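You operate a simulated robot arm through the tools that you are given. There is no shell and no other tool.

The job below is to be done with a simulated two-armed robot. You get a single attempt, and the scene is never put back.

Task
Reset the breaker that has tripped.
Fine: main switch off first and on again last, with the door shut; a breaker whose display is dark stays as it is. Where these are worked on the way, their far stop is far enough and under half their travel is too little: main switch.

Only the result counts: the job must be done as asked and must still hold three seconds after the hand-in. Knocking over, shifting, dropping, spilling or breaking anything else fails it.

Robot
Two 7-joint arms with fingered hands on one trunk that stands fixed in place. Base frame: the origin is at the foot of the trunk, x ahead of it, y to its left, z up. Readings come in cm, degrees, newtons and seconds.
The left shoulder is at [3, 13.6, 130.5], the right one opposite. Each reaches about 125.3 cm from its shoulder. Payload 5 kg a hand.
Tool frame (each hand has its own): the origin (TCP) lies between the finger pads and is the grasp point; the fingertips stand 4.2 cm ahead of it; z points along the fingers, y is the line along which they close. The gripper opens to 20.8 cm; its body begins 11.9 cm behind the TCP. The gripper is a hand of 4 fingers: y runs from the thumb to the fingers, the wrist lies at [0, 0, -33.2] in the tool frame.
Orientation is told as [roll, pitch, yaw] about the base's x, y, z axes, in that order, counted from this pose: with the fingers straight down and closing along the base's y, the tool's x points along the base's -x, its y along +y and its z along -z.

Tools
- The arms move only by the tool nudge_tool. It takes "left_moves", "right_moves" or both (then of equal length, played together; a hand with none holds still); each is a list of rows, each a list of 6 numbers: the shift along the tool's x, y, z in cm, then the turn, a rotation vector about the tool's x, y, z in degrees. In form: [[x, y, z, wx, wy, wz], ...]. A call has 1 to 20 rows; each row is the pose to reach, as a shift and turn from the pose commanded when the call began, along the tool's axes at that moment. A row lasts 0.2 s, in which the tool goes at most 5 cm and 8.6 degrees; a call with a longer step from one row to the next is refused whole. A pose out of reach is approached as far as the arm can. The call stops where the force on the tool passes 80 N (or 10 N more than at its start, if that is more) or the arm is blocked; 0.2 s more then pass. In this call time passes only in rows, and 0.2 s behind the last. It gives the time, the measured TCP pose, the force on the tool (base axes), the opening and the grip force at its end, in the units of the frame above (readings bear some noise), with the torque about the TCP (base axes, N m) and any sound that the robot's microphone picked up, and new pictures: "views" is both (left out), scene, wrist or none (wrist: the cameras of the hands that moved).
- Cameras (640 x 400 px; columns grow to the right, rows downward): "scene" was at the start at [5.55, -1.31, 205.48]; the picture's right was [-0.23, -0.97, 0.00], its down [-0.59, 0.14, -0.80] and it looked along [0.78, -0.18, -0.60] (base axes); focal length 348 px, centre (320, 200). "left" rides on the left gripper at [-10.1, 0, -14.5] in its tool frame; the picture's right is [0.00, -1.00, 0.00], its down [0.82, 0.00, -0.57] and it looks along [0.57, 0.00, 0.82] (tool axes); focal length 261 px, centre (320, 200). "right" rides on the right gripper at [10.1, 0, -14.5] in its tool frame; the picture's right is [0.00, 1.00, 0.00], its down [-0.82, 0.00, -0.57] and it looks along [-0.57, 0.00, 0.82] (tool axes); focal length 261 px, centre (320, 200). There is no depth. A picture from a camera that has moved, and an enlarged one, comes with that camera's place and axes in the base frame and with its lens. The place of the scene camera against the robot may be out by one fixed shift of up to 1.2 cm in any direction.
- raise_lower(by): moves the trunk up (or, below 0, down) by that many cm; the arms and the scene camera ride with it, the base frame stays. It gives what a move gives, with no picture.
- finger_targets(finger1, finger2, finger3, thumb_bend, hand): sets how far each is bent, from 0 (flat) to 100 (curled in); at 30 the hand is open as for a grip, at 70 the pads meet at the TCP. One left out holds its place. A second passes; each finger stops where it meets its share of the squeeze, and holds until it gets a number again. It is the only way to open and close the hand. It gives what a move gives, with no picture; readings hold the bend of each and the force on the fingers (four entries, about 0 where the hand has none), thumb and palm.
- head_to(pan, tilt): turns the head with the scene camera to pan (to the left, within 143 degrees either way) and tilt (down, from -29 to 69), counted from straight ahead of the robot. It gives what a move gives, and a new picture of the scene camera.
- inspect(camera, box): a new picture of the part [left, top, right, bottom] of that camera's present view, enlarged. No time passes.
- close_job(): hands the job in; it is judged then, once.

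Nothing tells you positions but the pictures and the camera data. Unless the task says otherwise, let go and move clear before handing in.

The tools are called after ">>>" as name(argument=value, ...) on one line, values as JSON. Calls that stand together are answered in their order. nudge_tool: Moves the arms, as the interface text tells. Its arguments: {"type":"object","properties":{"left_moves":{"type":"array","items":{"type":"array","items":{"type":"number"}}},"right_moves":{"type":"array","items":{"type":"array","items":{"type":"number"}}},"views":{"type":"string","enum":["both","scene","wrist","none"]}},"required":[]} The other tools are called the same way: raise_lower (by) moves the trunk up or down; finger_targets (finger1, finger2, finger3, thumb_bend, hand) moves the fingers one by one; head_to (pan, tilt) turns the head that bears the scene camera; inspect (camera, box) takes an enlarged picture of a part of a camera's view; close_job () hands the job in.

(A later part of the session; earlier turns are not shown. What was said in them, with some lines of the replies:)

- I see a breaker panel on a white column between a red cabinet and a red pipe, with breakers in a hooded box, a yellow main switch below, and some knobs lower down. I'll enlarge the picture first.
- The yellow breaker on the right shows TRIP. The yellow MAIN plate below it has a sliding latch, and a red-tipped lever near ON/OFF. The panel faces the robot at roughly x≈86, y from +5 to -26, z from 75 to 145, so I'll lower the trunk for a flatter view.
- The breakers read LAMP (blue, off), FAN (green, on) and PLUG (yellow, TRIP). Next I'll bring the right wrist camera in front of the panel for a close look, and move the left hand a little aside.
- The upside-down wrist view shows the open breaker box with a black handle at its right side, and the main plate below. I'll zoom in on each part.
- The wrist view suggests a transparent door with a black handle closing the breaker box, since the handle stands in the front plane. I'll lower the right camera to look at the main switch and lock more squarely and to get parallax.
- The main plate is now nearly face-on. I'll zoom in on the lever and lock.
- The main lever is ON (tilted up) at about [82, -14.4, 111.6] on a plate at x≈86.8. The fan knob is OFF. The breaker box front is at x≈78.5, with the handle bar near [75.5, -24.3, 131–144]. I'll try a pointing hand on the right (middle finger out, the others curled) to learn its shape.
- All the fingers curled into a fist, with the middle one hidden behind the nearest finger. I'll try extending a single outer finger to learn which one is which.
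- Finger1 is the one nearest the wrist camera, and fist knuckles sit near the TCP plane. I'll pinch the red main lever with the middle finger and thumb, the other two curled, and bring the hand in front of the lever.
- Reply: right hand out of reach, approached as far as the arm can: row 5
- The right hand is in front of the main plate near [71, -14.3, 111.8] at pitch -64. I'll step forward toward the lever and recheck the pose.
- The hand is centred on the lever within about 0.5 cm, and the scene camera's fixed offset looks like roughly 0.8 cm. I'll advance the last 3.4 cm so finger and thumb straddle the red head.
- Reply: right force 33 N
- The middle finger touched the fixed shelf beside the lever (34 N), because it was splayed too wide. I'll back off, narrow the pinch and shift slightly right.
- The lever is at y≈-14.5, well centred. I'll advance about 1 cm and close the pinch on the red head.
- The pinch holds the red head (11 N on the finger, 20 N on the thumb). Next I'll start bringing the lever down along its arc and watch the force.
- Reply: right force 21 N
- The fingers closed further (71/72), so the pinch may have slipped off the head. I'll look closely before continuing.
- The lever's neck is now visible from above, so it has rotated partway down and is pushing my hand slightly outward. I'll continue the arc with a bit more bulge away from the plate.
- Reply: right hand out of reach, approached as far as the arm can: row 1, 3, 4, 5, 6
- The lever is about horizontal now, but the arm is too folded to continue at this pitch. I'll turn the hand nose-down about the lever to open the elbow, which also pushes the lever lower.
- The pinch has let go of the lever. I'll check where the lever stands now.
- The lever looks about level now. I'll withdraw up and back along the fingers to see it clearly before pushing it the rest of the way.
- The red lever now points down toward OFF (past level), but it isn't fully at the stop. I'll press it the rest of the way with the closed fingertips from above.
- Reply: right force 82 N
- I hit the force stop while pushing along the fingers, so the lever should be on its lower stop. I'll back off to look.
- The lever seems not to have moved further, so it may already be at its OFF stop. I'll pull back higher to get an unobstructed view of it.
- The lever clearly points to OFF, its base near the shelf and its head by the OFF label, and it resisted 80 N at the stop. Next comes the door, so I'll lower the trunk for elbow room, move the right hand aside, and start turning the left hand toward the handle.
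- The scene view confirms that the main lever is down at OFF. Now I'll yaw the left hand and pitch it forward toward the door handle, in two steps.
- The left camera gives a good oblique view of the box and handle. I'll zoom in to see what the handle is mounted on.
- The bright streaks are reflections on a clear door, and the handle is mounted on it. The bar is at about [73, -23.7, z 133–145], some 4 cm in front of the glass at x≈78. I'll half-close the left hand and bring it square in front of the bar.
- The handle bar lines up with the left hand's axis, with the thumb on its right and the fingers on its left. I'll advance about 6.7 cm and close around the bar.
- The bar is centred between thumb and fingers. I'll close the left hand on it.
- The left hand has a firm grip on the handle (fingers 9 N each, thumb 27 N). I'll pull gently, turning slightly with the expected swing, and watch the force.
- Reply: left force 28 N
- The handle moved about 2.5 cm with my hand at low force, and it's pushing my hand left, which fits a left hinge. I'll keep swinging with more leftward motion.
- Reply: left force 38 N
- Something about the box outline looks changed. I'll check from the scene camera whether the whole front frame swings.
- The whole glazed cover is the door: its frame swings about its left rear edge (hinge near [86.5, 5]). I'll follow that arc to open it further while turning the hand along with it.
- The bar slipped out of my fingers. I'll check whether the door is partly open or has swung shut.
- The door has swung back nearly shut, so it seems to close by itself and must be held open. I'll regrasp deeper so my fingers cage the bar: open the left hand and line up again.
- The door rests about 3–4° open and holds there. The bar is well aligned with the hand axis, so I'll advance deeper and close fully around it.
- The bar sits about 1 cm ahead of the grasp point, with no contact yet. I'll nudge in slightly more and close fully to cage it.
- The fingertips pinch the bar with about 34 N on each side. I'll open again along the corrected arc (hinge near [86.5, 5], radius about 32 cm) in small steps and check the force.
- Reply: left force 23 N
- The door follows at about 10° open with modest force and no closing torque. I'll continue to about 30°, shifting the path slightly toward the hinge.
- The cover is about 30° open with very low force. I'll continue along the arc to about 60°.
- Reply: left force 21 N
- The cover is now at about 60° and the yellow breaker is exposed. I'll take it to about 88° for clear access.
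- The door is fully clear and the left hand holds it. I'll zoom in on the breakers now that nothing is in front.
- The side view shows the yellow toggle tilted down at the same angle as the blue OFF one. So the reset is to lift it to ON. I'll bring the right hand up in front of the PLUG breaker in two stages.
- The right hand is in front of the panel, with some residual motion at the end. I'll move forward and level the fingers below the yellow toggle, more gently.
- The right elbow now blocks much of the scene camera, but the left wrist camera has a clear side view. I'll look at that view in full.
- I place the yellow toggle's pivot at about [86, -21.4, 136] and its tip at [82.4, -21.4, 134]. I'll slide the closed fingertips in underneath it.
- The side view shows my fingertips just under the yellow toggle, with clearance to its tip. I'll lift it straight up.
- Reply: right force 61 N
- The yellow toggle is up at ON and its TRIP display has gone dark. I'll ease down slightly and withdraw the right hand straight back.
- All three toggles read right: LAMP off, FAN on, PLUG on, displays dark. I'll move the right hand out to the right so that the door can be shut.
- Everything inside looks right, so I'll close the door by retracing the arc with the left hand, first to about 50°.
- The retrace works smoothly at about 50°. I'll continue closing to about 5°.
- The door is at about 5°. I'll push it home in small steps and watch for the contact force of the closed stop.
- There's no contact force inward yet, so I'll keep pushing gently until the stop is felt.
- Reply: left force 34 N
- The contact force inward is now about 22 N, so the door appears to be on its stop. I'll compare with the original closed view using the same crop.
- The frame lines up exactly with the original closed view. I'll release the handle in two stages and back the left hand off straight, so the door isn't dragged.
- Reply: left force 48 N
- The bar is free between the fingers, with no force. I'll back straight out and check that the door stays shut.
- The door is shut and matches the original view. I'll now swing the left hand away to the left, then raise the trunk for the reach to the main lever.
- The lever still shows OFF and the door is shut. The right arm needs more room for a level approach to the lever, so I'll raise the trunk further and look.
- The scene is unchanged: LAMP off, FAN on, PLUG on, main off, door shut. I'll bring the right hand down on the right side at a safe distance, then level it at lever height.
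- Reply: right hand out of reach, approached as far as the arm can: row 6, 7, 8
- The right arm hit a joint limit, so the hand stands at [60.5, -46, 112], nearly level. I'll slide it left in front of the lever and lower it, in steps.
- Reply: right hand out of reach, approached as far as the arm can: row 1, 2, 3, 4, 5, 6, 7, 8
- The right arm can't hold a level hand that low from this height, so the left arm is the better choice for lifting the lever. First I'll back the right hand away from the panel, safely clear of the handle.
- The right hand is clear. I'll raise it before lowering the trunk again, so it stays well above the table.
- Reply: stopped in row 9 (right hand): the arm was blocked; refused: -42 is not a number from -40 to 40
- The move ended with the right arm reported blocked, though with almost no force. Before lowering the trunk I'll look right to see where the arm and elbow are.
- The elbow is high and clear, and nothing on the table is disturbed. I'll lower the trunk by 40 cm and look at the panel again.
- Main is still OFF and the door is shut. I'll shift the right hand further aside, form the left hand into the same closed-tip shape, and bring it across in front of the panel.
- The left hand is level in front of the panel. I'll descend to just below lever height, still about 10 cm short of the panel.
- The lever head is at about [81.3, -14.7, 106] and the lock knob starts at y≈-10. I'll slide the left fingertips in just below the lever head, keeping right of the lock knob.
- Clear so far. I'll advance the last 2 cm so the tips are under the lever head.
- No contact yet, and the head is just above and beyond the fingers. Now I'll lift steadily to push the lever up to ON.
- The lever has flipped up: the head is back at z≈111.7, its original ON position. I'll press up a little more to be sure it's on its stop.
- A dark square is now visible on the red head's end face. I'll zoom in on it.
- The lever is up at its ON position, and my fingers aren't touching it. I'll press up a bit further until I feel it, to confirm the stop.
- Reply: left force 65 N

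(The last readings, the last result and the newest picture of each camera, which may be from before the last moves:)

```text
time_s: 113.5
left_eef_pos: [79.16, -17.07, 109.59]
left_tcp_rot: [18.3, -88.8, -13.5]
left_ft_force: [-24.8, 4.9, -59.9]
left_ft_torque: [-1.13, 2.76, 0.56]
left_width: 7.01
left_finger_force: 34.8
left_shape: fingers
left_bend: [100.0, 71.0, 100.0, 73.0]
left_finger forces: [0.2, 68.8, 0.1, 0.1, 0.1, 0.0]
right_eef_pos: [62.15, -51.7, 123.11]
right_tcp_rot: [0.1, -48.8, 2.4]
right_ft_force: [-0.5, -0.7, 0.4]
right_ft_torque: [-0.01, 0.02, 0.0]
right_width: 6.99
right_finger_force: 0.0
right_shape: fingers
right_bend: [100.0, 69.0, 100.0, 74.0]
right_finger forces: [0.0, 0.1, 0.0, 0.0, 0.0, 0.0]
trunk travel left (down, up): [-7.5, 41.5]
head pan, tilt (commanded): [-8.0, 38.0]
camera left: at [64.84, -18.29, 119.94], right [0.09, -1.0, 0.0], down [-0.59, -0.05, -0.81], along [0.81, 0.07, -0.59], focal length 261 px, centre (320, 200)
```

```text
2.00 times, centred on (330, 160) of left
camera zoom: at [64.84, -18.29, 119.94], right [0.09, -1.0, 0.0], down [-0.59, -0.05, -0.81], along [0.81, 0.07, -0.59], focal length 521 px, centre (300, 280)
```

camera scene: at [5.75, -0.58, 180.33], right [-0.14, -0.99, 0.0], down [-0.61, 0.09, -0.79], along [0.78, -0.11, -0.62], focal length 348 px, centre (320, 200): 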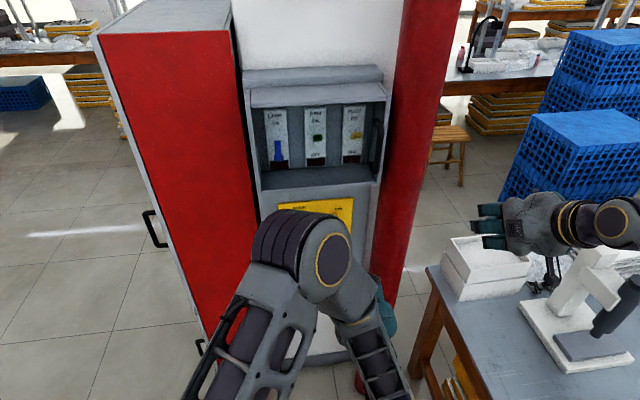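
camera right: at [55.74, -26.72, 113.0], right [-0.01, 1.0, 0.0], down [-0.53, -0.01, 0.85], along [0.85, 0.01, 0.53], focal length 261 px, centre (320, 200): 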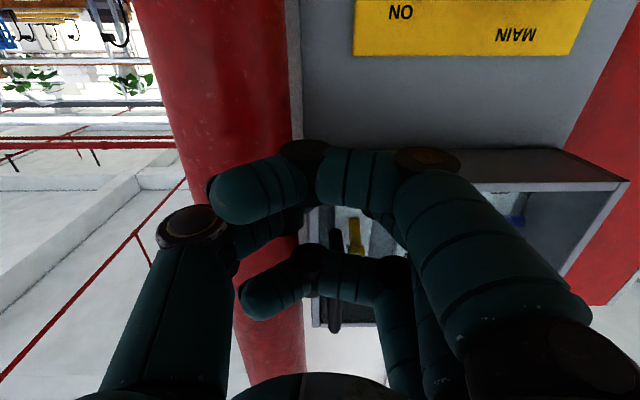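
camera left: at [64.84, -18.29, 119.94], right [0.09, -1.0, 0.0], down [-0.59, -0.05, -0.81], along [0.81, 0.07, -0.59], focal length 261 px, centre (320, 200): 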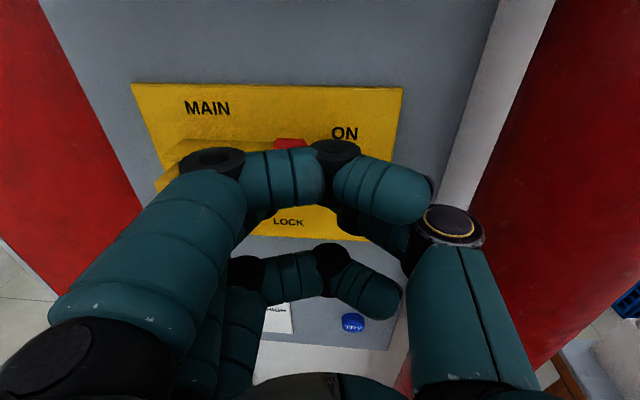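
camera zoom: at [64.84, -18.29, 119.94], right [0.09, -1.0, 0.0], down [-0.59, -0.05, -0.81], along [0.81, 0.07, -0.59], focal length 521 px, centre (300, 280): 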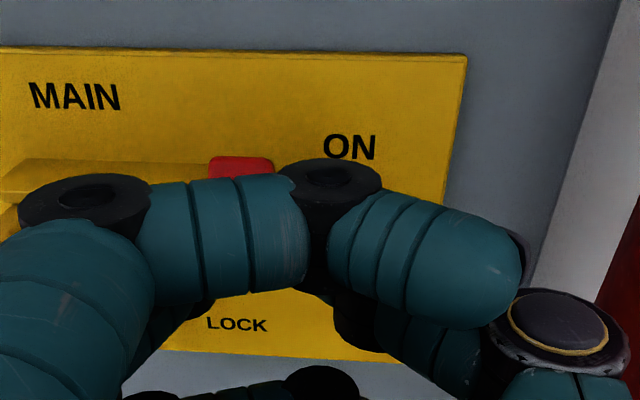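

The lever resists at 60 N, so it's firmly on its ON stop. I'll ease down and withdraw the left hand straight back.

>>> nudge_tool(left_moves=[[1.6, 0, 0, 0, 0, 0], [2.2, 0, -0.5, 0, 0, 0], [2.2, 0, -3, 0, 0, 0], [2.2, 0, -6, 0, 0, 0], [2.2, 0, -9, 0, 0, 0], [2.2, 0, -12, 0, 0, 0]], views="wrist")

>>> inspect(camera="left", box=[180, 0, 440, 200])

```text
time_s: 115.0
left_eef_pos: [67.14, -17.95, 108.41]
left_tcp_rot: [173.7, -89.9, -168.7]
left_ft_force: [0.5, 0.4, -0.2]
left_ft_torque: [0.0, 0.0, -0.01]
left_width: 7.04
left_finger_force: 0.1
left_shape: fingers
left_bend: [100.0, 69.0, 100.0, 73.0]
left_finger forces: [0.0, 0.1, 0.0, 0.0, 0.0, 0.0]
right_eef_pos: [62.04, -51.63, 123.29]
right_tcp_rot: [0.1, -48.9, 2.3]
right_ft_force: [1.1, 0.3, 0.3]
right_ft_torque: [-0.01, -0.01, 0.0]
right_width: 6.97
right_finger_force: 0.1
right_shape: fingers
right_bend: [100.0, 69.0, 100.0, 74.0]
right_finger forces: [0.0, 0.1, 0.1, 0.1, 0.0, 0.0]
trunk travel left (down, up): [-7.5, 41.5]
head pan, tilt (commanded): [-8.0, 38.0]
camera left: at [52.65, -19.26, 118.51], right [0.09, -1.0, 0.0], down [-0.57, -0.05, -0.82], along [0.82, 0.07, -0.57], focal length 261 px, centre (320, 200)
```

left: 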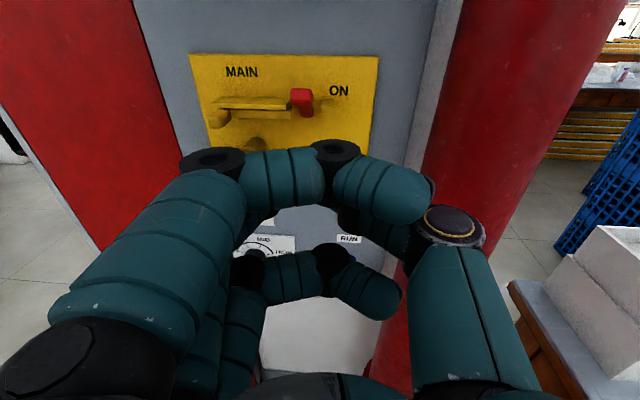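

```text
2.00 times, centred on (310, 100) of left
camera zoom: at [52.65, -19.26, 118.51], right [0.09, -1.0, 0.0], down [-0.57, -0.05, -0.82], along [0.82, 0.07, -0.57], focal length 521 px, centre (340, 400)
```

zoom: 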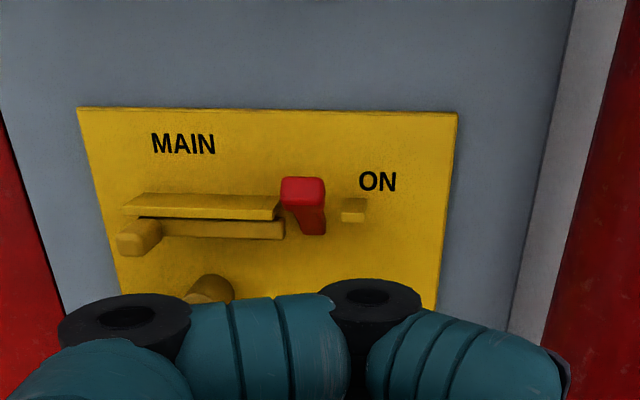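

The main lever is up at ON, with the hand clear. I'll raise the left hand, staying well away from the door handle, and move it aside.

>>> nudge_tool(left_moves=[[-1, 0, -3, 0, 0, 0], [-4, 0, -5, 0, 0, 0], [-8, 0, -5.5, 0, 0, 0], [-12, 0, -5.5, 0, 0, 0], [-16, 0, -5.5, 0, 0, 0], [-20, 0, -5.5, 0, 0, 0], [-24, 0, -5.5, 0, 0, 0], [-28, 0, -5.5, 0, 0, 0], [-32, 0, -5.5, 0, 0, 0], [-35, 0, -5.5, 0, 0, 0]], views="scene")

>>> nudge_tool(left_moves=[[0, 3, -1.5, 7, 0, 0], [0, 6, -3, 14, 0, 0], [0, 9, -4, 21, 0, 0], [0, 12, -5, 28, 0, 0], [0, 15.5, -6, 35, 0, 0], [0, 19, -7, 42, 0, 0], [0, 22.5, -8, 49, 0, 0], [0, 26, -9, 56, 0, 0], [0, 30, -9.5, 63, 0, 0], [0, 34, -10, 70, 0, 0], [0, 38, -10, 77, 0, 0]], views="scene")

>>> inspect(camera="scene", box=[240, 60, 400, 180])

>>> inspect(camera="scene", box=[250, 170, 390, 290])

```text
time_s: 117.2
left_eef_pos: [61.91, -18.66, 143.41]
left_tcp_rot: [62.2, -90.0, -57.2]
left_ft_force: [0.6, -0.6, -0.4]
left_ft_torque: [-0.01, -0.03, 0.0]
left_width: 7.01
left_finger_force: 0.1
left_shape: fingers
left_bend: [100.0, 69.0, 100.0, 73.0]
left_finger forces: [0.1, 0.0, 0.1, 0.0, 0.0, 0.1]
right_eef_pos: [61.92, -51.62, 123.29]
right_tcp_rot: [-0.1, -48.9, 2.4]
right_ft_force: [0.1, 0.6, -0.4]
right_ft_torque: [-0.01, 0.0, -0.04]
right_width: 7.0
right_finger_force: 0.0
right_shape: fingers
right_bend: [100.0, 69.0, 100.0, 74.0]
right_finger forces: [0.0, 0.1, 0.0, 0.1, 0.0, 0.0]
trunk travel left (down, up): [-7.5, 41.5]
head pan, tilt (commanded): [-8.0, 38.0]
camera scene: at [5.58, -0.49, 180.34], right [-0.14, -0.99, 0.0], down [-0.61, 0.09, -0.79], along [0.78, -0.11, -0.62], focal length 348 px, centre (320, 200)
```

scene: 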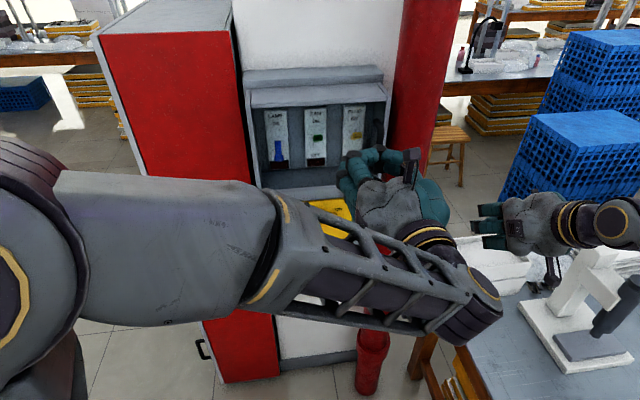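

```text
time_s: 119.5
left_eef_pos: [48.94, 18.79, 143.04]
left_tcp_rot: [-50.5, -89.7, -21.5]
left_ft_force: [1.3, 0.0, -0.3]
left_ft_torque: [0.0, -0.01, -0.13]
left_width: 7.02
left_finger_force: 0.1
left_shape: fingers
left_bend: [100.0, 69.0, 100.0, 73.0]
left_finger forces: [0.0, 0.0, 0.0, 0.0, 0.0, 0.0]
left hand out of reach, approached as far as the arm can: row 4, 5, 6, 7
right_eef_pos: [62.33, -51.57, 123.19]
right_tcp_rot: [0.0, -48.7, 2.5]
right_ft_force: [1.6, 0.3, -0.1]
right_ft_torque: [-0.01, 0.08, 0.04]
right_width: 6.97
right_finger_force: 0.1
right_shape: fingers
right_bend: [100.0, 69.0, 100.0, 74.0]
right_finger forces: [0.1, 0.0, 0.0, 0.0, 0.1, 0.0]
trunk travel left (down, up): [-7.5, 41.5]
head pan, tilt (commanded): [-8.0, 38.0]
camera scene: at [5.95, -0.51, 180.32], right [-0.14, -0.99, 0.0], down [-0.61, 0.09, -0.79], along [0.78, -0.11, -0.62], focal length 348 px, centre (320, 200)
```

scene: 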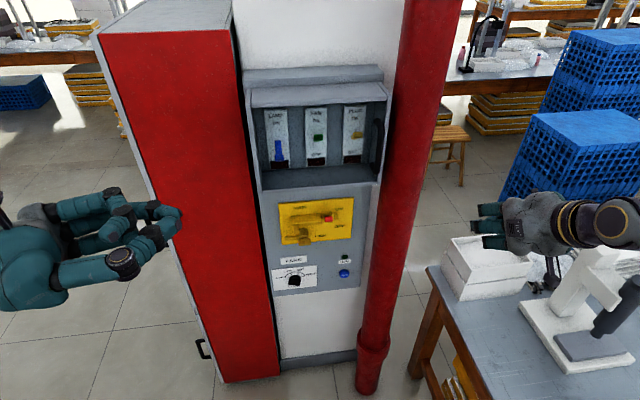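

```text
3.33 times, centred on (320, 120) of scene
camera zoom: at [5.95, -0.51, 180.32], right [-0.14, -0.99, 0.0], down [-0.61, 0.09, -0.79], along [0.78, -0.11, -0.62], focal length 1159 px, centre (320, 467)
```

zoom: 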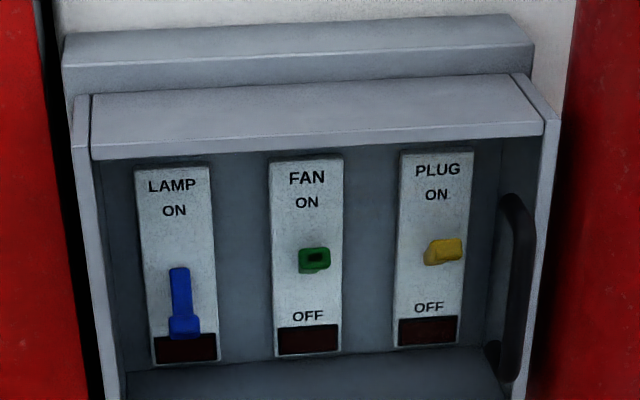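

```text
3.33 times, centred on (320, 230) of scene
camera zoom: at [5.95, -0.51, 180.32], right [-0.14, -0.99, 0.0], down [-0.61, 0.09, -0.79], along [0.78, -0.11, -0.62], focal length 1159 px, centre (320, 100)
```

zoom: 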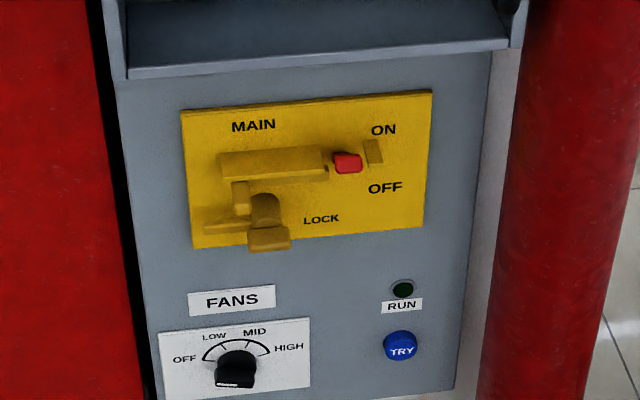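

Everything reads as wanted from the scene camera: main at ON, door shut, PLUG on with a dark display, LAMP and FAN untouched, and both hands clear. I'm handing the job in.

>>> close_job()

```text
The job is handed in.
```

The tripped PLUG breaker is reset, and the job is handed in. I haven't seen the verdict.

- **Order:** I turned the main switch off first. Then I opened the glazed door, lifted the PLUG toggle to ON, shut the door, and turned the main switch back on last. I pressed the main lever against its stop both ways.
- **PLUG:** its TRIP display went dark when the toggle reached ON. It was still dark several seconds after the main switch came back on.
- **Other breakers:** LAMP stayed off and FAN stayed on, both with dark displays.
- **Fan knob and lock:** the FANS knob and the LOCK are where they were.
- **Bumps along the way:**
  - On the first approach, my right hand pressed the fixed shelf beside the main lever with about 34 N. The parts around it show no change.
  - The door handle slipped once, and the door swung almost shut before I opened it again.
  - The right arm was reported blocked once with almost no force. The table beside it looked undisturbed.

Both hands were clear of the panel at the hand-in.
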